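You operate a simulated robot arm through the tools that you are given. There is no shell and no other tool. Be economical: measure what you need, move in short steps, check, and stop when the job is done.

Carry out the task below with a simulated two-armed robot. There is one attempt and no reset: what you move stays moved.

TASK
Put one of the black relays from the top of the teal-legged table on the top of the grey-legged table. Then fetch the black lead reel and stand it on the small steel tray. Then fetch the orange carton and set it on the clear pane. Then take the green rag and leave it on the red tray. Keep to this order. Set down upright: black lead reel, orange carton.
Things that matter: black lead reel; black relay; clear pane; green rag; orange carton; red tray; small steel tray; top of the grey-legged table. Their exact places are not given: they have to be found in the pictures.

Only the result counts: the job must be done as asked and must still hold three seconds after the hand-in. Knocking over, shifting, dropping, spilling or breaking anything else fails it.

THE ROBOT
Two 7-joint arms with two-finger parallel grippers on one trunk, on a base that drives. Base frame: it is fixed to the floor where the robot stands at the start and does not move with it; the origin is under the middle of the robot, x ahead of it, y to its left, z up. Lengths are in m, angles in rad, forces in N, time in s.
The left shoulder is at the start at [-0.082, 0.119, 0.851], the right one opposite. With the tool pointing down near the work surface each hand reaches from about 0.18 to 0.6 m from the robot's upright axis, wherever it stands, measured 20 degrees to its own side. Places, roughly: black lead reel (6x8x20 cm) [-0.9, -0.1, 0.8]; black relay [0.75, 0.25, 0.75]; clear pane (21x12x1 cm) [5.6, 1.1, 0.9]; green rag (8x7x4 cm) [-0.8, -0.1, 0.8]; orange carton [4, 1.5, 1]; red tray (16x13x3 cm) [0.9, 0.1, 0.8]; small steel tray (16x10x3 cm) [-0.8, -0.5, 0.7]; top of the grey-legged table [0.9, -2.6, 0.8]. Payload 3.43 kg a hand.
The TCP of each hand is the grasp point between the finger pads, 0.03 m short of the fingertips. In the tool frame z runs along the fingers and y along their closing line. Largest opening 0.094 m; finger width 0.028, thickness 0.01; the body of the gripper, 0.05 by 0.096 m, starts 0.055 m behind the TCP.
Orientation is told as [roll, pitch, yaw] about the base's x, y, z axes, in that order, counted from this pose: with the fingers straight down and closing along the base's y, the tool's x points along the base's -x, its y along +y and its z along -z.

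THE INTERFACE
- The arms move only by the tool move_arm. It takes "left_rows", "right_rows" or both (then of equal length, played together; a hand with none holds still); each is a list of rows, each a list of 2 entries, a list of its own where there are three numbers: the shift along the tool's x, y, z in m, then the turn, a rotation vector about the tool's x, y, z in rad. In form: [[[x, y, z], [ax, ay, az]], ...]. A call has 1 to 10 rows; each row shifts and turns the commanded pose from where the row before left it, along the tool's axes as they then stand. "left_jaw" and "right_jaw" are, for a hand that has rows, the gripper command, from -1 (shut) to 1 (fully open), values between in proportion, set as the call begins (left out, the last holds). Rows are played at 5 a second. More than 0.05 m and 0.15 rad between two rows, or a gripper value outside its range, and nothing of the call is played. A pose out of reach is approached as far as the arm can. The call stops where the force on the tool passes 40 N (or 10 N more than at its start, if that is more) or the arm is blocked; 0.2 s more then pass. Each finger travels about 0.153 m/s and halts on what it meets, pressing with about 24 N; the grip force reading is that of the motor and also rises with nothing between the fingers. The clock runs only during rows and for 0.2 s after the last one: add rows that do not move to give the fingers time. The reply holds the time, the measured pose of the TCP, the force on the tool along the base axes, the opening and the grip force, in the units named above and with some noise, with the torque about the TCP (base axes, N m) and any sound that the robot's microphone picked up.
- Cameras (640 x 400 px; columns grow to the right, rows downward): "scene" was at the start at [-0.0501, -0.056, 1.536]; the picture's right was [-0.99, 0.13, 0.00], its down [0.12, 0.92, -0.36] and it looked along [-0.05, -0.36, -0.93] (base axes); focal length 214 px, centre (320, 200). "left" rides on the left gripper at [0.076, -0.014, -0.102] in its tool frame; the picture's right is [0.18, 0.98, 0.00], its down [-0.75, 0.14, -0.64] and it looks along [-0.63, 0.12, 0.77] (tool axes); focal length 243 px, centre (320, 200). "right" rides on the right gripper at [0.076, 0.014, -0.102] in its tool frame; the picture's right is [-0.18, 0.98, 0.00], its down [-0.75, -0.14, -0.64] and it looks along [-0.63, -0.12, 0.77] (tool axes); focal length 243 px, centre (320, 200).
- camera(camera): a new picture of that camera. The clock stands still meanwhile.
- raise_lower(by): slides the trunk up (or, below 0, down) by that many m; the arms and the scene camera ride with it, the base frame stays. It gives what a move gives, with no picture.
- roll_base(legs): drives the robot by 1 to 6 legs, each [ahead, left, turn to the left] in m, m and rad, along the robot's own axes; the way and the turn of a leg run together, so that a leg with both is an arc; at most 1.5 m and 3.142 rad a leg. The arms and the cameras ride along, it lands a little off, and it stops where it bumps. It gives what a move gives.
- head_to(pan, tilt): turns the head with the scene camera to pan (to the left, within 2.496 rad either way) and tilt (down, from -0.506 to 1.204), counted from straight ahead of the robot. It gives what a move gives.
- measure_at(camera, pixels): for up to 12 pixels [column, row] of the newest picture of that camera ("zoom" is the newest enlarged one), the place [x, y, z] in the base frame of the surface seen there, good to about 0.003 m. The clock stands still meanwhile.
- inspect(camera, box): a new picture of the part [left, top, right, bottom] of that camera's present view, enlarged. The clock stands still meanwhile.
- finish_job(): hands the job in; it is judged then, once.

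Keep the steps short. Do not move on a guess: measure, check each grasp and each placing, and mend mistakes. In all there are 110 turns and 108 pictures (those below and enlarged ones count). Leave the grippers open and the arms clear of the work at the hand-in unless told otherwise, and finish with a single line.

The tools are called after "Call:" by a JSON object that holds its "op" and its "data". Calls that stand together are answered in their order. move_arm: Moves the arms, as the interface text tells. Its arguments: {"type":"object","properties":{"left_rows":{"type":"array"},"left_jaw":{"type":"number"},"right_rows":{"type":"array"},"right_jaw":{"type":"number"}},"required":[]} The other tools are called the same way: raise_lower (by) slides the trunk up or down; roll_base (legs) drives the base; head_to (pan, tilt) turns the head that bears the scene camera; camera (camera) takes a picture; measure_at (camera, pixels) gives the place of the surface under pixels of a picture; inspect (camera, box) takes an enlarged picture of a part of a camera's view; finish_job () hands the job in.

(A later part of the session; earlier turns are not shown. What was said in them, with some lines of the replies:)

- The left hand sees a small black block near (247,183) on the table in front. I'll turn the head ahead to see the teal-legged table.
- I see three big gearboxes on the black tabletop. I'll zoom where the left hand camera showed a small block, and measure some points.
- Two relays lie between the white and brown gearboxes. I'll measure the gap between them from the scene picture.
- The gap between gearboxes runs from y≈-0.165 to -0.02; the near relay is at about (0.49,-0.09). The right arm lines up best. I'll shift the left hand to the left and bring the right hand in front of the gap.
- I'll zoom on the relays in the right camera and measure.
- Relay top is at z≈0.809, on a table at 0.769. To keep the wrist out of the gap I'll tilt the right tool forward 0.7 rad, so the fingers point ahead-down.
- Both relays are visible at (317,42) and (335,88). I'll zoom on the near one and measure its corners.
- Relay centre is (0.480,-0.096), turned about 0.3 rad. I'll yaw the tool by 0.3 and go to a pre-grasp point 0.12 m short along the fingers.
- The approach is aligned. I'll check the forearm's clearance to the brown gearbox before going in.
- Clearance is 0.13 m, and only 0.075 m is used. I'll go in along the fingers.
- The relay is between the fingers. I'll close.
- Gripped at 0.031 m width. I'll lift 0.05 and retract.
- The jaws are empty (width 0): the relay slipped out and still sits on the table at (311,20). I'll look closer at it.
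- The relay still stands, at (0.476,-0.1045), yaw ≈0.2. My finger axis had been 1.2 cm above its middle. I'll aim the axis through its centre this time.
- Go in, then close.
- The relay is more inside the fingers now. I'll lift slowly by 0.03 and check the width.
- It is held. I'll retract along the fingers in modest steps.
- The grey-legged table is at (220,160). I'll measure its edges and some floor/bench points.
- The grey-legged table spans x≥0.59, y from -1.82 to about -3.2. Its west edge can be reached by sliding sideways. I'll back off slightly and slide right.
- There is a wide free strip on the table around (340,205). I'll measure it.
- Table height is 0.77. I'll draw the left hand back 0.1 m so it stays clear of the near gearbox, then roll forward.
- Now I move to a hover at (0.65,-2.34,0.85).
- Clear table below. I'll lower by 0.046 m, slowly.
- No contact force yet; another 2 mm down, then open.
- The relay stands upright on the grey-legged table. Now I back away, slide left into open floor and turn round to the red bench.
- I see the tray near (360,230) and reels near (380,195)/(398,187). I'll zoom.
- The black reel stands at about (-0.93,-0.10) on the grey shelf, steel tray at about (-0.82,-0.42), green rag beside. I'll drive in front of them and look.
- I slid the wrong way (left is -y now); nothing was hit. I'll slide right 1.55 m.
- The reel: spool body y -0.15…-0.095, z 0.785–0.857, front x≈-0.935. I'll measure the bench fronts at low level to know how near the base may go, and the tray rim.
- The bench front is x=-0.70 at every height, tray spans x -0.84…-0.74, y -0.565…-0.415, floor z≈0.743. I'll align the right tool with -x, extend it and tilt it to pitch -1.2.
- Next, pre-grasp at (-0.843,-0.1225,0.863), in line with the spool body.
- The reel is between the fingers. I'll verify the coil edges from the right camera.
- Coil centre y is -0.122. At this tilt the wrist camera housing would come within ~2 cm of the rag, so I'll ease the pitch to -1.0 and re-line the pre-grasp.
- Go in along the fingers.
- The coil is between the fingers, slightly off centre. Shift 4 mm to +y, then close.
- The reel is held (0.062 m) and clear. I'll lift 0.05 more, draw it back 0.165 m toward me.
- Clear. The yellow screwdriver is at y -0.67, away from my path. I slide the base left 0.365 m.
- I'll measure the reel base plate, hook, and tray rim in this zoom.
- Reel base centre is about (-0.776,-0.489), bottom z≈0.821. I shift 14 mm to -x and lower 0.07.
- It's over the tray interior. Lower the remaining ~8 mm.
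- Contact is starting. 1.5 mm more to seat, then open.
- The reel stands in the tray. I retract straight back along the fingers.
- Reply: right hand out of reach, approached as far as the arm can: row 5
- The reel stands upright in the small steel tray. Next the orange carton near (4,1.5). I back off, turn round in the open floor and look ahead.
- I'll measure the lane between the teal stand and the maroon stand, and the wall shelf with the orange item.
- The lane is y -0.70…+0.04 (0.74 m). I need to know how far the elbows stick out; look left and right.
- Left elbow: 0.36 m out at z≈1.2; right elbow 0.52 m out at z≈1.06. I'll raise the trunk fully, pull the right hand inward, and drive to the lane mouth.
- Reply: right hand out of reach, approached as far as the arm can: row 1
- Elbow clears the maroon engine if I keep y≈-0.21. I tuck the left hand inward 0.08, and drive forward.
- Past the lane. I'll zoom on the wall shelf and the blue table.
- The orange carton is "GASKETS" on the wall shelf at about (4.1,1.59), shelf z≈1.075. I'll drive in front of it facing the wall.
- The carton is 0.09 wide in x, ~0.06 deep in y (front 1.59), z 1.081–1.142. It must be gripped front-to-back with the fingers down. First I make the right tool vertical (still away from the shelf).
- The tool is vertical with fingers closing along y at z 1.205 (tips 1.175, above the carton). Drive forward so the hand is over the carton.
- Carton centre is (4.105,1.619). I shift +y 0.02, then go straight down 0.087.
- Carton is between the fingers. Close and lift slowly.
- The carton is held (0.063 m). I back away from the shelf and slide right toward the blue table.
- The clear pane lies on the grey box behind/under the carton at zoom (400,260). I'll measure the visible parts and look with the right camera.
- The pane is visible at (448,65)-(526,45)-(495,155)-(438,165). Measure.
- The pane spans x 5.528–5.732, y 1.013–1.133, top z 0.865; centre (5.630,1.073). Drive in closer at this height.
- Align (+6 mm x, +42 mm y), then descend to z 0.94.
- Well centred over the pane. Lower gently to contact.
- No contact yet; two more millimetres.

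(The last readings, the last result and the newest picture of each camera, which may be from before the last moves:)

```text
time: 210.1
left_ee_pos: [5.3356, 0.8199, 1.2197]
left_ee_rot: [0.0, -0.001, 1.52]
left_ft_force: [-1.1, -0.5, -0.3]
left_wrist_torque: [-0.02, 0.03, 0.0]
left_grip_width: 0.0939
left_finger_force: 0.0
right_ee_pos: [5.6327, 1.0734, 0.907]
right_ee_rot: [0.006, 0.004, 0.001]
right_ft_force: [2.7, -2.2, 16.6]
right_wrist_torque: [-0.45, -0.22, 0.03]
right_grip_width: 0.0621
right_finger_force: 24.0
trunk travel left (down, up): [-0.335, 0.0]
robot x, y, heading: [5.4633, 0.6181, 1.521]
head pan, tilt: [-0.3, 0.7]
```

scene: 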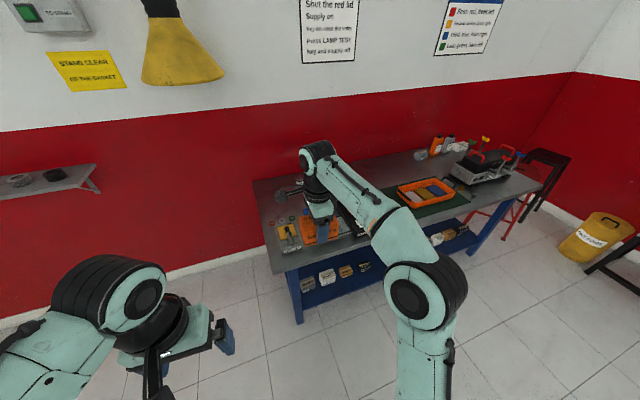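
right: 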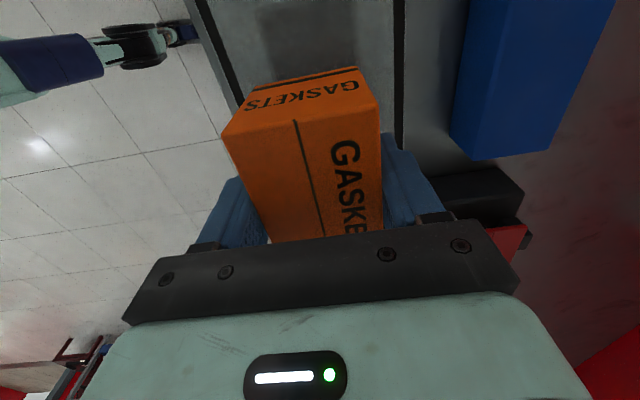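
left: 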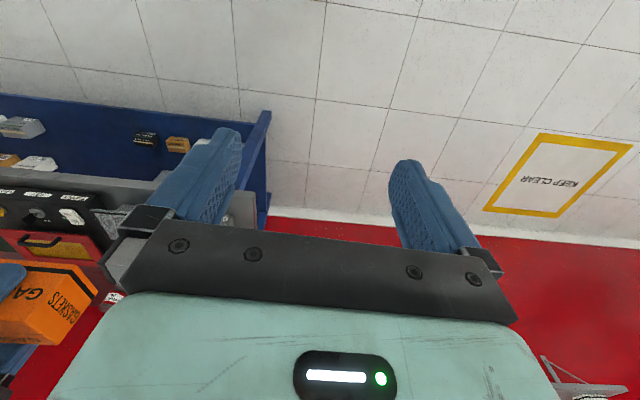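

Contact. Ease up 1 mm, then open and rise.

Call:
{"op": "move_arm", "data": {"right_rows": [[[0, 0, -0.0012], [0, 0, 0]], [[0, 0, 0], [0, 0, 0]]]}}

Call:
{"op": "move_arm", "data": {"right_rows": [[[0, 0, 0], [0, 0, 0]], [[0, 0, 0], [0, 0, 0]]], "right_jaw": 0.8}}

Call:
{"op": "move_arm", "data": {"right_rows": [[[0, 0, -0.015], [0, 0, 0]], [[0, 0, -0.03], [0, 0, 0]], [[0, 0, -0.04], [0, 0, 0]], [[0, 0, -0.045], [0, 0, 0]], [[0, 0, -0.045], [0, 0, 0]], [[0, 0, -0.045], [0, 0, 0]], [[0, 0, -0.045], [0, 0, 0]]]}}

Call:
{"op": "camera", "data": {"camera": "right"}}

Call:
{"op": "measure_at", "data": {"camera": "right", "pixels": [[345, 120], [320, 100], [300, 60], [400, 60]]}}

```text
time: 210.7
left_ee_pos: [5.3354, 0.8205, 1.2203]
left_ee_rot: [-0.001, -0.001, 1.519]
left_ft_force: [0.3, 0.0, -0.1]
left_wrist_torque: [0.01, 0.01, 0.0]
left_grip_width: 0.0939
left_finger_force: 0.0
right_ee_pos: [5.6316, 1.073, 0.9053]
right_ee_rot: [0.005, 0.003, -0.001]
right_ft_force: [2.1, 0.4, 15.6]
right_wrist_torque: [-0.05, 0.02, 0.02]
right_grip_width: 0.0625
right_finger_force: 23.9
trunk travel left (down, up): [-0.335, 0.0]
robot x, y, heading: [5.4667, 0.6159, 1.511]
head pan, tilt: [-0.3, 0.7]
```

```text
time: 211.3
left_ee_pos: [5.3355, 0.8219, 1.2209]
left_ee_rot: [-0.001, -0.002, 1.518]
left_ft_force: [0.0, -0.5, -0.4]
left_wrist_torque: [-0.03, 0.0, -0.01]
left_grip_width: 0.094
left_finger_force: 0.1
right_ee_pos: [5.6334, 1.0734, 0.9035]
right_ee_rot: [0.003, 0.005, 0.001]
right_ft_force: [-0.7, -0.6, 0.3]
right_wrist_torque: [0.02, -0.04, -0.02]
right_grip_width: 0.0845
right_finger_force: 0.1
trunk travel left (down, up): [-0.335, 0.0]
robot x, y, heading: [5.4678, 0.6144, 1.522]
head pan, tilt: [-0.3, 0.7]
```

```text
time: 212.9
left_ee_pos: [5.3353, 0.822, 1.2199]
left_ee_rot: [-0.001, -0.002, 1.518]
left_ft_force: [-0.4, 0.6, -1.1]
left_wrist_torque: [0.01, 0.04, 0.05]
left_grip_width: 0.0941
left_finger_force: 0.1
right_ee_pos: [5.6336, 1.0697, 1.1698]
right_ee_rot: [0.002, 0.0, 0.0]
right_ft_force: [-0.6, -0.3, -0.5]
right_wrist_torque: [-0.01, -0.01, 0.01]
right_grip_width: 0.0847
right_finger_force: 0.1
trunk travel left (down, up): [-0.335, 0.0]
robot x, y, heading: [5.4648, 0.6153, 1.519]
head pan, tilt: [-0.3, 0.7]
```

```text
21 pictures are left
```

right: 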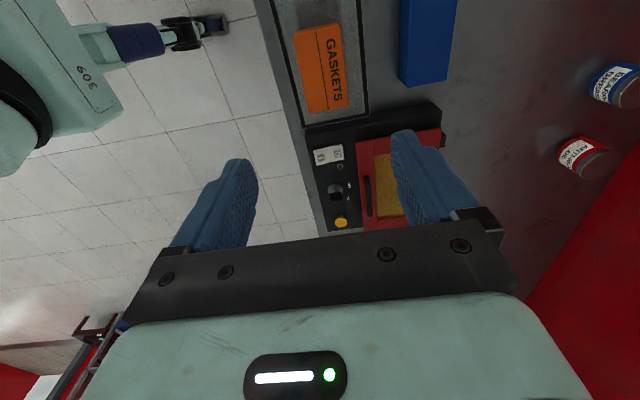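

```text
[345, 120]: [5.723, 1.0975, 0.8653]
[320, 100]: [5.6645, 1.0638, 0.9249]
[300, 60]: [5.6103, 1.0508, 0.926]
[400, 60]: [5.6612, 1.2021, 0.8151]
```

The carton sits upright on the pane. Now the green rag: I back off, turn to heading 0 and reverse toward the lane.

Call:
{"op": "roll_base", "data": {"legs": [[-0.5, 0, 0], [0, 0, -1.519], [-1.5, 0, 0], [0, -0.3, 0]]}}

Call:
{"op": "head_to", "data": {"pan": -1.0, "tilt": 1.1}}

Call:
{"op": "camera", "data": {"camera": "scene"}}

```text
time: 229.4
left_ee_pos: [4.1474, -0.0624, 1.2201]
left_ee_rot: [0.002, -0.003, 0.01]
left_ft_force: [-0.1, -0.1, 0.3]
left_wrist_torque: [0.0, 0.0, 0.02]
left_grip_width: 0.094
left_finger_force: 0.0
right_ee_pos: [4.4145, -0.3462, 1.1704]
right_ee_rot: [0.002, 0.004, -1.509]
right_ft_force: [-0.6, 0.2, 0.6]
right_wrist_torque: [0.0, 0.01, -0.01]
right_grip_width: 0.0846
right_finger_force: 0.1
trunk travel left (down, up): [-0.335, 0.0]
robot x, y, heading: [3.9498, -0.2022, 0.008]
head pan, tilt: [-0.3, 0.7]
```

```text
time: 230.4
left_ee_pos: [4.147, -0.0635, 1.2186]
left_ee_rot: [0.0, -0.001, 0.011]
left_ft_force: [-0.7, -0.2, -0.2]
left_wrist_torque: [-0.01, -0.03, -0.02]
left_grip_width: 0.0938
left_finger_force: 0.0
right_ee_pos: [4.4141, -0.3447, 1.171]
right_ee_rot: [0.002, 0.003, -1.51]
right_ft_force: [0.5, -0.2, 0.0]
right_wrist_torque: [0.03, 0.03, 0.0]
right_grip_width: 0.0845
right_finger_force: 0.1
trunk travel left (down, up): [-0.335, 0.0]
robot x, y, heading: [3.9504, -0.205, 0.01]
head pan, tilt: [-1.0, 1.1]
```

```text
20 pictures are left
```

scene: 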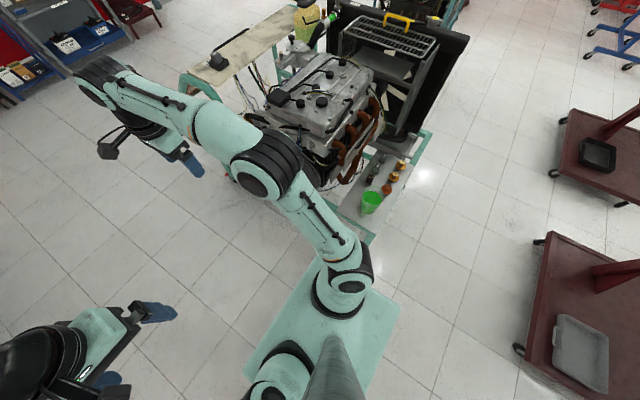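

Call:
{"op": "measure_at", "data": {"camera": "scene", "pixels": [[262, 180], [285, 140], [330, 220], [300, 110], [330, 190], [360, 215], [540, 260], [350, 255]]}}

```text
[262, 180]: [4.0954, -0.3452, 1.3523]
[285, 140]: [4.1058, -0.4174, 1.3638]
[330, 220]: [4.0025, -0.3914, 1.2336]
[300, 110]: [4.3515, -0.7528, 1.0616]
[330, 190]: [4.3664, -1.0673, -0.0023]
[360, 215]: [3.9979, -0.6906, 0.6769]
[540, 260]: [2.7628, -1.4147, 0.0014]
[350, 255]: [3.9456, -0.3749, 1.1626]
```

The right elbow is only 0.22 m out and high. Reverse through the lane with y≈-0.28.

Call:
{"op": "roll_base", "data": {"legs": [[0, -0.07, -0.01], [-1.0, 0, 0]]}}

Call:
{"op": "roll_base", "data": {"legs": [[-1.4, 0, 0]]}}

```text
time: 236.6
left_ee_pos: [3.1222, -0.1383, 1.2204]
left_ee_rot: [0.0, -0.002, 0.004]
left_ft_force: [-0.5, -1.8, -0.3]
left_wrist_torque: [-0.01, -0.01, -0.01]
left_grip_width: 0.0941
left_finger_force: 0.1
right_ee_pos: [3.3877, -0.4232, 1.1701]
right_ee_rot: [0.002, 0.002, -1.515]
right_ft_force: [0.7, -0.2, -0.1]
right_wrist_torque: [-0.02, 0.02, -0.02]
right_grip_width: 0.0845
right_finger_force: 0.0
trunk travel left (down, up): [-0.335, 0.0]
robot x, y, heading: [2.9195, -0.2801, 0.003]
head pan, tilt: [-1.0, 1.1]
```

```text
time: 243.9
left_ee_pos: [1.6735, -0.1297, 1.2205]
left_ee_rot: [0.0, -0.003, -0.02]
left_ft_force: [-0.2, 0.7, -0.2]
left_wrist_torque: [-0.05, 0.03, 0.01]
left_grip_width: 0.0943
left_finger_force: 0.2
right_ee_pos: [1.9323, -0.421, 1.1701]
right_ee_rot: [0.001, 0.003, -1.538]
right_ft_force: [-0.7, 0.8, 0.4]
right_wrist_torque: [-0.01, 0.0, -0.02]
right_grip_width: 0.0846
right_finger_force: 0.1
trunk travel left (down, up): [-0.335, 0.0]
robot x, y, heading: [1.4693, -0.2675, -0.019]
head pan, tilt: [-1.0, 1.1]
```

Through the lane. From here the far side of the teal-legged table is near; I'll look back-left for the red tray.

Call:
{"op": "head_to", "data": {"pan": 2.4, "tilt": 0.8}}

Call:
{"op": "camera", "data": {"camera": "scene"}}

```text
time: 246.7
left_ee_pos: [1.6727, -0.1315, 1.2199]
left_ee_rot: [0.0, -0.003, -0.019]
left_ft_force: [0.5, 0.4, -0.1]
left_wrist_torque: [-0.03, 0.0, 0.04]
left_grip_width: 0.094
left_finger_force: 0.0
right_ee_pos: [1.9311, -0.4221, 1.1693]
right_ee_rot: [0.001, 0.004, -1.538]
right_ft_force: [0.7, -0.1, -0.6]
right_wrist_torque: [-0.03, -0.01, 0.01]
right_grip_width: 0.0845
right_finger_force: 0.0
trunk travel left (down, up): [-0.335, 0.0]
robot x, y, heading: [1.4723, -0.2696, -0.017]
head pan, tilt: [2.4, 0.799]
```

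```text
19 pictures are left
```

scene: 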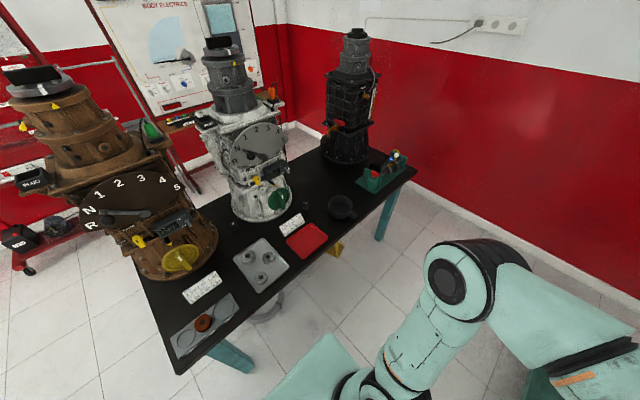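

Red tray is at (305,240), on the east side of the table. Measure it and the table edge.

Call:
{"op": "measure_at", "data": {"camera": "scene", "pixels": [[305, 240], [286, 237], [310, 222], [328, 238], [303, 258], [330, 250], [230, 335], [175, 372], [410, 172], [340, 205], [265, 265], [293, 220]]}}

Call:
{"op": "inspect", "data": {"camera": "scene", "box": [220, 180, 380, 290]}}

```text
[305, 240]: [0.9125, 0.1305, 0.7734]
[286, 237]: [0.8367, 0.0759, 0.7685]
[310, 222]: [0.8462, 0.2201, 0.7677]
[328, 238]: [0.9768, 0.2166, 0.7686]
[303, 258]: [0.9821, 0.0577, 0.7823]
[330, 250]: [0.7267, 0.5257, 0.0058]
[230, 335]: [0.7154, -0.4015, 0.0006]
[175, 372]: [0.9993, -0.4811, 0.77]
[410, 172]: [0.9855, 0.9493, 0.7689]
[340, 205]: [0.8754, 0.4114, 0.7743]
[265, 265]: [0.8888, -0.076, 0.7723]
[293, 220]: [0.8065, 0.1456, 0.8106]
```

```text
3.64 times, centred on (300, 235) of scene
```

zoom: 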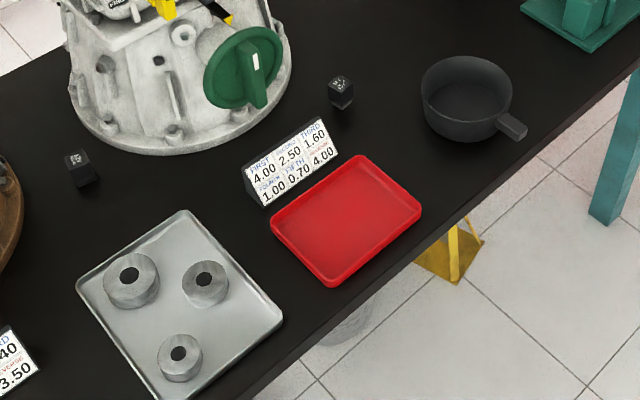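

The red tray spans x 0.84–0.98, y 0.06–0.22, floor z≈0.773, reachable later from the east side. Now go for the rag.

Call:
{"op": "roll_base", "data": {"legs": [[0, -0.86, 0.017], [-1.45, 0, 0], [0, 0, 3.12]]}}

Call:
{"op": "roll_base", "data": {"legs": [[0.1, 0, 0], [0, -0.84, 0]]}}

Call:
{"op": "head_to", "data": {"pan": 0.0, "tilt": 0.75}}

Call:
{"op": "camera", "data": {"camera": "scene"}}

```text
time: 268.5
left_ee_pos: [-0.1616, -1.2193, 1.2192]
left_ee_rot: [0.002, -0.002, 3.052]
left_ft_force: [0.3, -0.5, -0.5]
left_wrist_torque: [0.0, -0.03, -0.01]
left_grip_width: 0.0938
left_finger_force: 0.1
right_ee_pos: [-0.4007, -0.9111, 1.1694]
right_ee_rot: [0.002, 0.005, 1.535]
right_ft_force: [-0.4, 0.0, -0.1]
right_wrist_torque: [-0.02, 0.02, -0.02]
right_grip_width: 0.0846
right_finger_force: 0.1
trunk travel left (down, up): [-0.335, 0.0]
robot x, y, heading: [0.0497, -1.0957, 3.051]
head pan, tilt: [2.4, 0.799]
```

```text
time: 277.1
left_ee_pos: [-0.1856, -0.3683, 1.2198]
left_ee_rot: [0.0, -0.002, 3.043]
left_ft_force: [0.5, 0.0, 0.0]
left_wrist_torque: [-0.01, 0.01, 0.0]
left_grip_width: 0.0942
left_finger_force: 0.0
right_ee_pos: [-0.4199, -0.0585, 1.1697]
right_ee_rot: [0.001, 0.003, 1.522]
right_ft_force: [0.1, 0.6, 0.7]
right_wrist_torque: [0.04, -0.01, 0.0]
right_grip_width: 0.0846
right_finger_force: 0.1
trunk travel left (down, up): [-0.335, 0.0]
robot x, y, heading: [0.0269, -0.2445, 3.048]
head pan, tilt: [2.4, 0.799]
```

```text
time: 279.2
left_ee_pos: [-0.1856, -0.3675, 1.22]
left_ee_rot: [-0.001, -0.002, 3.042]
left_ft_force: [0.1, -0.7, 0.1]
left_wrist_torque: [0.01, 0.0, -0.01]
left_grip_width: 0.094
left_finger_force: 0.1
right_ee_pos: [-0.4205, -0.058, 1.1699]
right_ee_rot: [0.002, 0.001, 1.522]
right_ft_force: [-0.2, -0.6, 0.1]
right_wrist_torque: [-0.01, 0.04, 0.01]
right_grip_width: 0.0847
right_finger_force: 0.1
trunk travel left (down, up): [-0.335, 0.0]
robot x, y, heading: [0.0238, -0.2469, 3.044]
head pan, tilt: [0.0, 0.75]
```

```text
17 pictures are left
```

scene: 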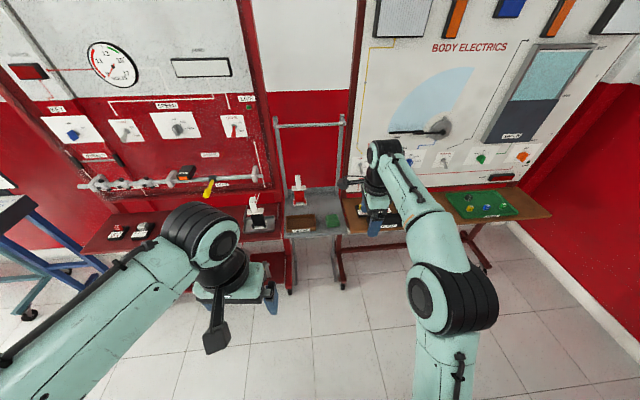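

Call:
{"op": "inspect", "data": {"camera": "scene", "box": [280, 190, 360, 245]}}

```text
7.27 times, centred on (320, 218) of scene
```

zoom: 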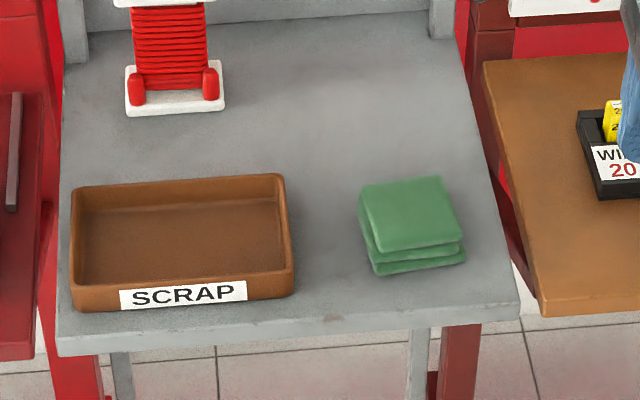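

Call:
{"op": "measure_at", "data": {"camera": "zoom", "pixels": [[365, 185], [438, 180], [462, 238], [380, 248], [412, 215], [375, 272], [465, 260], [292, 240], [420, 290]]}}

```text
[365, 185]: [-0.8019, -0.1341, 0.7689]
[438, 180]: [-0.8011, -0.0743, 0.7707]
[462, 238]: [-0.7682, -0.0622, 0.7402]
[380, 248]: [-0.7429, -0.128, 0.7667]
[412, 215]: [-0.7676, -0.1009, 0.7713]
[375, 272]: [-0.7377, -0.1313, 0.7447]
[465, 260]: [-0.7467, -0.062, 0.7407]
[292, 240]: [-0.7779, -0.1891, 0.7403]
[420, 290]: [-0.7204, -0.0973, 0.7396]
```

Rag: x -0.803…-0.738, y -0.135…-0.065, z 0.74–0.771. Drive forward 0.33 with a small heading correction.

Call:
{"op": "roll_base", "data": {"legs": [[0.33, 0, 0.095]]}}

Call:
{"op": "camera", "data": {"camera": "right"}}

```text
time: 281.4
left_ee_pos: [-0.4925, -0.376, 1.2198]
left_ee_rot: [0.0, -0.001, -3.131]
left_ft_force: [-1.0, 0.2, -0.7]
left_wrist_torque: [-0.01, 0.0, 0.02]
left_grip_width: 0.0941
left_finger_force: 0.1
right_ee_pos: [-0.7592, -0.0923, 1.1701]
right_ee_rot: [0.001, 0.003, 1.634]
right_ft_force: [0.3, 0.5, -0.5]
right_wrist_torque: [-0.01, 0.0, 0.01]
right_grip_width: 0.0844
right_finger_force: 0.1
trunk travel left (down, up): [-0.335, 0.0]
robot x, y, heading: [-0.2975, -0.2341, -3.128]
head pan, tilt: [0.0, 0.75]
```

```text
15 pictures are left
```

right: 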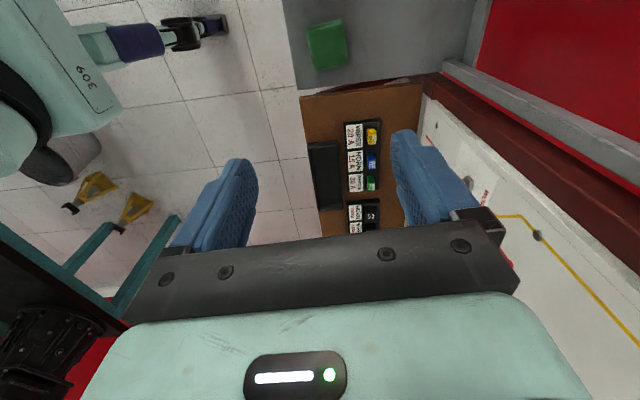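

Call:
{"op": "measure_at", "data": {"camera": "right", "pixels": [[309, 31], [340, 22], [345, 62], [314, 67], [327, 45]]}}

```text
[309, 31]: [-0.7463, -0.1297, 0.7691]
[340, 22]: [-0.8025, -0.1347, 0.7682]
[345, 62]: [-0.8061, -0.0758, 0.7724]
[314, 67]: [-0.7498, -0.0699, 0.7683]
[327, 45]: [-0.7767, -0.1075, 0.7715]
```

Rag centre is (-0.775,-0.102). Align and descend to z≈0.83 with the jaws fully open.

Call:
{"op": "move_arm", "data": {"right_rows": [[[0.0087, 0.0156, 0.02], [0, 0, 0]], [[0, 0, 0.04], [0, 0, 0]], [[0, 0, 0.04], [0, 0, 0]], [[0, 0, 0.04], [0, 0, 0]], [[0, 0, 0.04], [0, 0, 0]], [[0, 0, 0.04], [0, 0, 0]], [[0, 0, 0.04], [0, 0, 0]], [[0, 0, 0.04], [0, 0, 0]], [[0, 0, 0.04], [0, 0, 0]], [[0, 0, 0], [0, 0, 0]]], "right_jaw": 1}}

Call:
{"op": "camera", "data": {"camera": "right"}}

Call:
{"op": "measure_at", "data": {"camera": "right", "pixels": [[260, 80], [360, 60], [390, 150], [280, 170], [320, 110]]}}

```text
time: 283.6
left_ee_pos: [-0.4936, -0.3762, 1.22]
left_ee_rot: [-0.002, -0.002, -3.132]
left_ft_force: [-0.1, 0.4, 0.4]
left_wrist_torque: [-0.01, -0.02, 0.0]
left_grip_width: 0.0937
left_finger_force: 0.1
right_ee_pos: [-0.7742, -0.1011, 0.8286]
right_ee_rot: [0.003, 0.002, 1.633]
right_ft_force: [0.1, 0.1, -1.0]
right_wrist_torque: [0.01, -0.01, -0.02]
right_grip_width: 0.0939
right_finger_force: 0.1
trunk travel left (down, up): [-0.335, 0.0]
robot x, y, heading: [-0.2956, -0.234, -3.139]
head pan, tilt: [0.0, 0.75]
```

```text
14 pictures are left
```

right: 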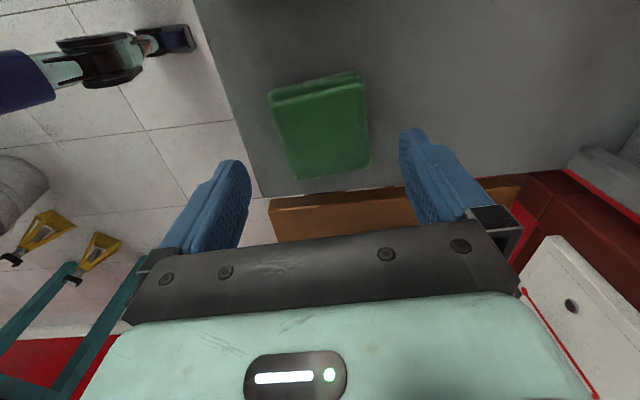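

```text
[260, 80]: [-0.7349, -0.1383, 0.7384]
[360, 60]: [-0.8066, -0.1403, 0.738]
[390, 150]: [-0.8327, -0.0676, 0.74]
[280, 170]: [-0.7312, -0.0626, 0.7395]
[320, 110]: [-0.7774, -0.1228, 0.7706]
```

Aligned. Lower 0.053 and close.

Call:
{"op": "move_arm", "data": {"right_rows": [[[0, 0, 0.025], [0, 0, 0]], [[0, 0, 0.02], [0, 0, 0]], [[0, 0, 0.009], [0, 0, 0]], [[0, 0, 0], [0, 0, 0]]]}}

Call:
{"op": "move_arm", "data": {"right_rows": [[[0, 0, 0], [0, 0, 0]], [[0, 0, 0], [0, 0, 0]], [[0, 0, 0], [0, 0, 0]], [[0, 0, 0], [0, 0, 0]]], "right_jaw": -1}}

Call:
{"op": "move_arm", "data": {"right_rows": [[[0, 0, -0.005], [0, 0, 0]], [[0, 0, -0.01], [0, 0, 0]], [[0, 0, -0.02], [0, 0, 0]], [[0, 0, -0.03], [0, 0, 0]], [[0, 0, -0.03], [0, 0, 0]], [[0, 0, 0], [0, 0, 0]]]}}

Call:
{"op": "camera", "data": {"camera": "right"}}

```text
time: 284.6
left_ee_pos: [-0.4935, -0.3748, 1.2214]
left_ee_rot: [-0.001, -0.001, -3.129]
left_ft_force: [0.5, 0.3, 0.4]
left_wrist_torque: [0.01, 0.04, -0.01]
left_grip_width: 0.0938
left_finger_force: 0.1
right_ee_pos: [-0.7739, -0.102, 0.7773]
right_ee_rot: [0.002, 0.0, 1.635]
right_ft_force: [0.2, -0.8, -0.2]
right_wrist_torque: [-0.01, 0.0, -0.01]
right_grip_width: 0.094
right_finger_force: 0.0
trunk travel left (down, up): [-0.335, 0.0]
robot x, y, heading: [-0.2934, -0.2333, -3.13]
head pan, tilt: [0.0, 0.75]
```

```text
time: 285.6
left_ee_pos: [-0.4934, -0.3755, 1.2212]
left_ee_rot: [0.0, -0.002, -3.133]
left_ft_force: [-0.5, 0.5, 0.6]
left_wrist_torque: [0.0, -0.02, 0.0]
left_grip_width: 0.0941
left_finger_force: 0.0
right_ee_pos: [-0.7748, -0.1017, 0.7776]
right_ee_rot: [0.002, 0.005, 1.632]
right_ft_force: [0.0, 0.2, 0.0]
right_wrist_torque: [0.0, -0.01, -0.01]
right_grip_width: 0.0671
right_finger_force: 24.3
trunk travel left (down, up): [-0.335, 0.0]
robot x, y, heading: [-0.2947, -0.2321, -3.13]
head pan, tilt: [0.0, 0.75]
```

```text
time: 287.0
left_ee_pos: [-0.4938, -0.376, 1.2206]
left_ee_rot: [-0.001, 0.001, -3.131]
left_ft_force: [0.0, 0.0, -0.1]
left_wrist_torque: [0.0, -0.02, -0.01]
left_grip_width: 0.0939
left_finger_force: 0.1
right_ee_pos: [-0.7782, -0.1021, 0.8751]
right_ee_rot: [0.001, 0.002, 1.633]
right_ft_force: [0.0, 0.3, -0.4]
right_wrist_torque: [0.02, 0.0, 0.01]
right_grip_width: 0.0672
right_finger_force: 24.0
trunk travel left (down, up): [-0.335, 0.0]
robot x, y, heading: [-0.2969, -0.2341, -3.131]
head pan, tilt: [0.0, 0.75]
```

```text
13 pictures are left
```

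right: 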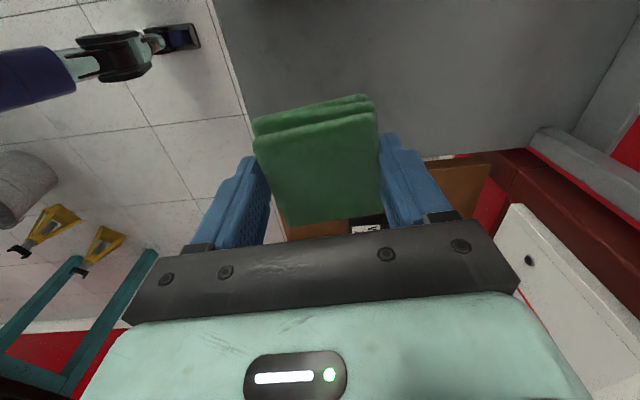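

The rag is held (0.067 m). Raise it, then back out and reverse around the table's south end.

Call:
{"op": "move_arm", "data": {"right_rows": [[[0, 0, -0.03], [0, 0, 0]], [[0, 0, -0.04], [0, 0, 0]], [[0, 0, -0.04], [0, 0, 0]], [[0, 0, -0.04], [0, 0, 0]], [[0, 0, 0], [0, 0, 0]]]}}

Call:
{"op": "roll_base", "data": {"legs": [[-0.27, 0, -0.011], [0, 0.87, 0], [-0.5, 0, 0]]}}

```text
time: 288.2
left_ee_pos: [-0.4944, -0.3752, 1.2188]
left_ee_rot: [0.0, -0.002, -3.132]
left_ft_force: [0.7, -0.5, 0.5]
left_wrist_torque: [0.01, -0.02, 0.01]
left_grip_width: 0.0939
left_finger_force: 0.0
right_ee_pos: [-0.7754, -0.1035, 1.0218]
right_ee_rot: [0.001, 0.001, 1.633]
right_ft_force: [0.0, 0.3, -0.8]
right_wrist_torque: [-0.03, 0.02, 0.0]
right_grip_width: 0.0669
right_finger_force: 23.8
trunk travel left (down, up): [-0.335, 0.0]
robot x, y, heading: [-0.2945, -0.2356, -3.129]
head pan, tilt: [0.0, 0.75]
```

```text
time: 300.3
left_ee_pos: [0.2881, -1.245, 1.2202]
left_ee_rot: [0.0, -0.001, 3.137]
left_ft_force: [0.3, 0.1, -0.3]
left_wrist_torque: [-0.03, 0.0, 0.01]
left_grip_width: 0.094
left_finger_force: 0.0
right_ee_pos: [0.0088, -0.9684, 1.0221]
right_ee_rot: [0.002, 0.004, 1.62]
right_ft_force: [0.3, -0.9, -0.2]
right_wrist_torque: [-0.01, 0.0, 0.03]
right_grip_width: 0.067
right_finger_force: 24.4
trunk travel left (down, up): [-0.335, 0.0]
robot x, y, heading: [0.4876, -1.1031, 3.134]
head pan, tilt: [0.0, 0.75]
```

On track. Continue: reverse 1.1 m, slide right 1.09 m.

Call:
{"op": "roll_base", "data": {"legs": [[-1.1, 0, 0.007], [0, -1.09, 0]]}}

Call:
{"op": "camera", "data": {"camera": "scene"}}

```text
time: 315.4
left_ee_pos: [1.3767, -0.1484, 1.2207]
left_ee_rot: [0.001, -0.002, 3.131]
left_ft_force: [0.0, 1.2, -0.4]
left_wrist_torque: [0.01, -0.02, -0.01]
left_grip_width: 0.0941
left_finger_force: 0.1
right_ee_pos: [1.1021, 0.1297, 1.0207]
right_ee_rot: [0.002, 0.004, 1.609]
right_ft_force: [-0.3, -0.2, -0.2]
right_wrist_torque: [0.01, 0.01, 0.0]
right_grip_width: 0.0669
right_finger_force: 23.9
trunk travel left (down, up): [-0.335, 0.0]
robot x, y, heading: [1.5759, -0.0092, 3.128]
head pan, tilt: [0.0, 0.75]
```

```text
12 pictures are left
```

scene: 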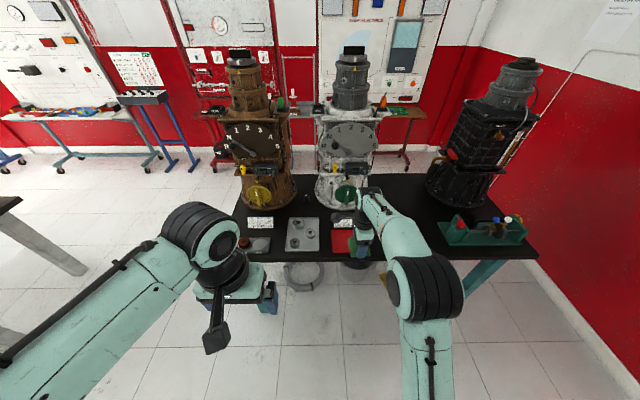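

Check clearance to the white gearbox's knob and confirm the red tray.

Call:
{"op": "measure_at", "data": {"camera": "scene", "pixels": [[343, 193], [345, 170], [352, 145], [357, 170], [341, 243], [345, 222], [333, 240]]}}

Call:
{"op": "camera", "data": {"camera": "right"}}

```text
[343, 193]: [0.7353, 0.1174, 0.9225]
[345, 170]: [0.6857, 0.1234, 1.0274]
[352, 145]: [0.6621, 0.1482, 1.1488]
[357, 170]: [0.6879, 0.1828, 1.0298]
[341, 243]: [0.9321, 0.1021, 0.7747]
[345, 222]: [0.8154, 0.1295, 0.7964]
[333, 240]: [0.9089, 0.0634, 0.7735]
```

```text
11 pictures are left
```

right: 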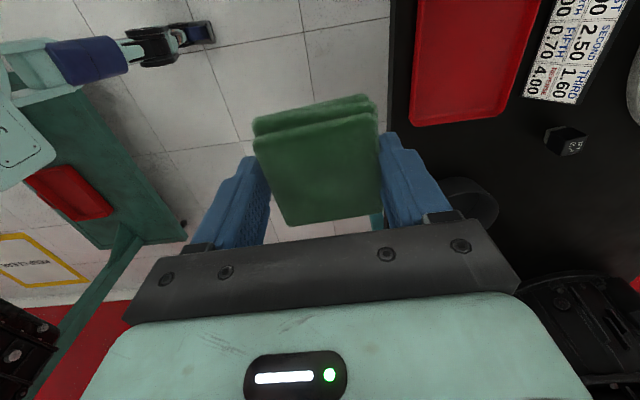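

The knob is at x 0.735, well clear. Measure the tray from here and drive forward 0.185.

Call:
{"op": "measure_at", "data": {"camera": "right", "pixels": [[414, 122], [505, 116], [418, 5], [540, 5], [470, 60]]}}

Call:
{"op": "roll_base", "data": {"legs": [[0.185, 0, 0.0]]}}

Call:
{"op": "camera", "data": {"camera": "right"}}

```text
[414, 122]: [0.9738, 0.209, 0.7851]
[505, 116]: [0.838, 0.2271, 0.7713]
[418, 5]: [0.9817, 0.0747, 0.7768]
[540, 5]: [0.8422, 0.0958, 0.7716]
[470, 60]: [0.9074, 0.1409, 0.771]
```

```text
time: 316.9
left_ee_pos: [1.1909, -0.1491, 1.2194]
left_ee_rot: [0.0, -0.002, 3.132]
left_ft_force: [-0.3, -0.2, -0.2]
left_wrist_torque: [0.03, -0.01, 0.02]
left_grip_width: 0.0942
left_finger_force: 0.1
right_ee_pos: [0.9145, 0.1307, 1.0224]
right_ee_rot: [0.002, 0.004, 1.614]
right_ft_force: [-0.6, 0.8, -0.3]
right_wrist_torque: [0.06, -0.01, 0.01]
right_grip_width: 0.0673
right_finger_force: 24.2
trunk travel left (down, up): [-0.335, 0.0]
robot x, y, heading: [1.3892, -0.0108, 3.132]
head pan, tilt: [0.0, 0.75]
```

```text
10 pictures are left
```

right: 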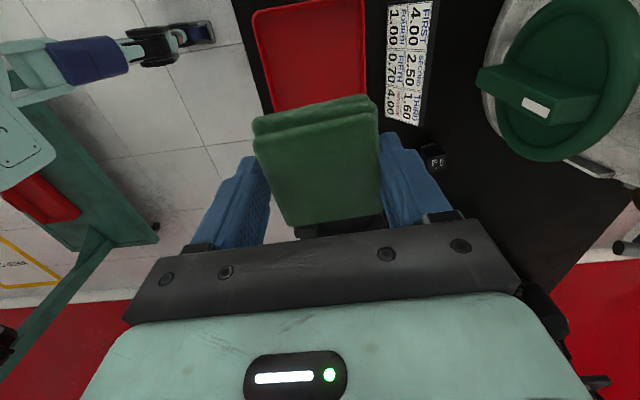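

Correct by 5 mm/9 mm to the tray centre (0.909,0.140), and descend to z 0.83.

Call:
{"op": "move_arm", "data": {"right_rows": [[[-0.0092, 0.0046, 0], [0, 0, 0]], [[0, 0, 0.039], [0, 0, 0]], [[0, 0, 0.039], [0, 0, 0]], [[0, 0, 0.039], [0, 0, 0]], [[0, 0, 0.039], [0, 0, 0]], [[0, 0, 0.036], [0, 0, 0]], [[0, 0, 0], [0, 0, 0]]]}}

Call:
{"op": "camera", "data": {"camera": "right"}}

```text
time: 318.5
left_ee_pos: [1.1907, -0.1478, 1.219]
left_ee_rot: [-0.001, -0.003, 3.133]
left_ft_force: [-0.4, 0.0, -0.8]
left_wrist_torque: [0.01, 0.0, 0.01]
left_grip_width: 0.0938
left_finger_force: 0.0
right_ee_pos: [0.91, 0.1373, 0.8302]
right_ee_rot: [0.002, 0.002, 1.615]
right_ft_force: [-0.2, -0.3, 0.4]
right_wrist_torque: [0.03, -0.01, -0.02]
right_grip_width: 0.0671
right_finger_force: 24.4
trunk travel left (down, up): [-0.335, 0.0]
robot x, y, heading: [1.3909, -0.0097, 3.131]
head pan, tilt: [0.0, 0.75]
```

```text
9 pictures are left
```

right: 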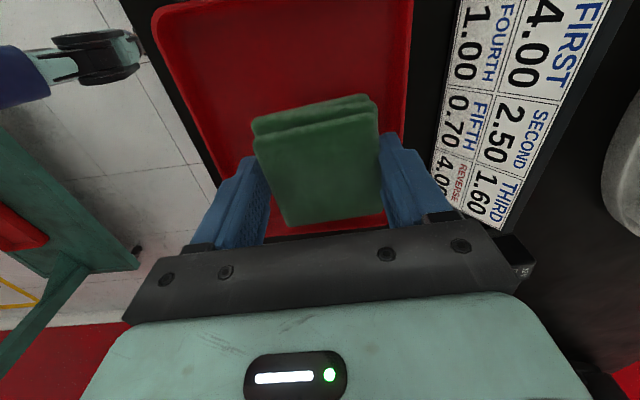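

Rag is over the tray floor. Lower gently.

Call:
{"op": "move_arm", "data": {"right_rows": [[[0, 0, 0.01], [0, 0, 0]], [[0, 0, 0.006], [0, 0, 0]], [[0, 0, 0.002], [0, 0, 0]], [[0, 0, 0.001], [0, 0, 0]], [[0, 0, 0], [0, 0, 0]]]}}

```text
time: 319.7
left_ee_pos: [1.1917, -0.1469, 1.2195]
left_ee_rot: [-0.001, -0.001, 3.132]
left_ft_force: [0.3, -0.9, 0.4]
left_wrist_torque: [0.01, 0.0, 0.01]
left_grip_width: 0.0938
left_finger_force: 0.1
right_ee_pos: [0.9092, 0.1387, 0.8114]
right_ee_rot: [0.004, 0.004, 1.613]
right_ft_force: [0.4, -0.8, 2.8]
right_wrist_torque: [-0.01, -0.13, -0.04]
right_grip_width: 0.067
right_finger_force: 23.6
trunk travel left (down, up): [-0.335, 0.0]
robot x, y, heading: [1.3903, -0.0125, 3.131]
head pan, tilt: [0.0, 0.75]
```

Light contact (≈3 N). Open partly, rise, and look.

Call:
{"op": "move_arm", "data": {"right_rows": [[[0, 0, 0], [0, 0, 0]], [[0, 0, 0], [0, 0, 0]]], "right_jaw": 0.72}}

Call:
{"op": "move_arm", "data": {"right_rows": [[[0, 0, -0.01], [0, 0, 0]], [[0, 0, -0.02], [0, 0, 0]], [[0, 0, -0.04], [0, 0, 0]], [[0, 0, -0.045], [0, 0, 0]], [[0, 0, -0.045], [0, 0, 0]], [[0, 0, -0.045], [0, 0, 0]]]}}

Call:
{"op": "camera", "data": {"camera": "right"}}

Call:
{"op": "measure_at", "data": {"camera": "right", "pixels": [[320, 60], [310, 90], [340, 90], [325, 40]]}}

```text
time: 320.3
left_ee_pos: [1.1906, -0.148, 1.2199]
left_ee_rot: [-0.001, -0.001, 3.134]
left_ft_force: [0.7, 0.8, -0.9]
left_wrist_torque: [0.02, 0.02, 0.0]
left_grip_width: 0.0942
left_finger_force: 0.1
right_ee_pos: [0.91, 0.1378, 0.8099]
right_ee_rot: [0.0, 0.003, 1.613]
right_ft_force: [0.4, -0.1, 0.0]
right_wrist_torque: [0.02, -0.02, -0.01]
right_grip_width: 0.0807
right_finger_force: 0.1
trunk travel left (down, up): [-0.335, 0.0]
robot x, y, heading: [1.3897, -0.0077, 3.137]
head pan, tilt: [0.0, 0.75]
```

```text
time: 321.7
left_ee_pos: [1.1906, -0.1471, 1.2202]
left_ee_rot: [0.001, -0.002, 3.132]
left_ft_force: [0.2, 0.0, 0.0]
left_wrist_torque: [-0.03, -0.03, 0.03]
left_grip_width: 0.0941
left_finger_force: 0.0
right_ee_pos: [0.9103, 0.1413, 1.0128]
right_ee_rot: [0.002, 0.0, 1.615]
right_ft_force: [-0.5, 0.1, -0.8]
right_wrist_torque: [0.01, 0.03, 0.0]
right_grip_width: 0.0808
right_finger_force: 0.0
trunk travel left (down, up): [-0.335, 0.0]
robot x, y, heading: [1.3859, -0.0072, 3.126]
head pan, tilt: [0.0, 0.75]
```

```text
8 pictures are left
```

right: 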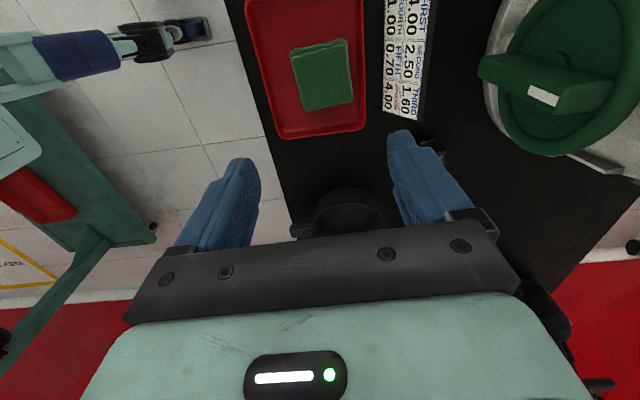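

```text
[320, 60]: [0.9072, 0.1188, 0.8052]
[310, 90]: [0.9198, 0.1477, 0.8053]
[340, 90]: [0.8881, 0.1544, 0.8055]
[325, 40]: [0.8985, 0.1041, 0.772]
```

The rag lies in the red tray. I back away a little, open the jaws fully, and hand in.

Call:
{"op": "roll_base", "data": {"legs": [[-0.15, 0, 0]]}}

Call:
{"op": "move_arm", "data": {"right_rows": [[[0, 0, 0], [0, 0, 0]], [[0, 0, 0], [0, 0, 0]]], "right_jaw": 1}}

Call:
{"op": "finish_job", "data": {}}

```text
time: 323.1
left_ee_pos: [1.3405, -0.1486, 1.2202]
left_ee_rot: [0.002, -0.003, 3.132]
left_ft_force: [0.1, 0.3, 0.2]
left_wrist_torque: [-0.01, 0.01, 0.02]
left_grip_width: 0.0939
left_finger_force: 0.0
right_ee_pos: [1.0589, 0.1408, 1.0124]
right_ee_rot: [0.002, 0.002, 1.611]
right_ft_force: [-0.5, 0.5, -0.3]
right_wrist_torque: [0.02, 0.04, -0.01]
right_grip_width: 0.0805
right_finger_force: 0.0
trunk travel left (down, up): [-0.335, 0.0]
robot x, y, heading: [1.5402, -0.0097, 3.131]
head pan, tilt: [0.0, 0.75]
```

```text
time: 323.7
left_ee_pos: [1.3415, -0.1485, 1.2216]
left_ee_rot: [0.001, -0.003, 3.13]
left_ft_force: [1.0, 0.3, 0.6]
left_wrist_torque: [0.01, 0.0, -0.02]
left_grip_width: 0.0936
left_finger_force: 0.1
right_ee_pos: [1.0615, 0.1406, 1.0123]
right_ee_rot: [0.001, 0.0, 1.61]
right_ft_force: [-0.9, 0.1, 0.2]
right_wrist_torque: [0.02, -0.01, -0.01]
right_grip_width: 0.094
right_finger_force: 0.0
trunk travel left (down, up): [-0.335, 0.0]
robot x, y, heading: [1.5371, -0.0127, 3.128]
head pan, tilt: [0.0, 0.75]
```

```text
The job is handed in.
```

All four items were placed in the order asked: the relay on the grey-legged table, the reel upright on the small steel tray, the carton upright on the clear pane and the rag on the red tray.
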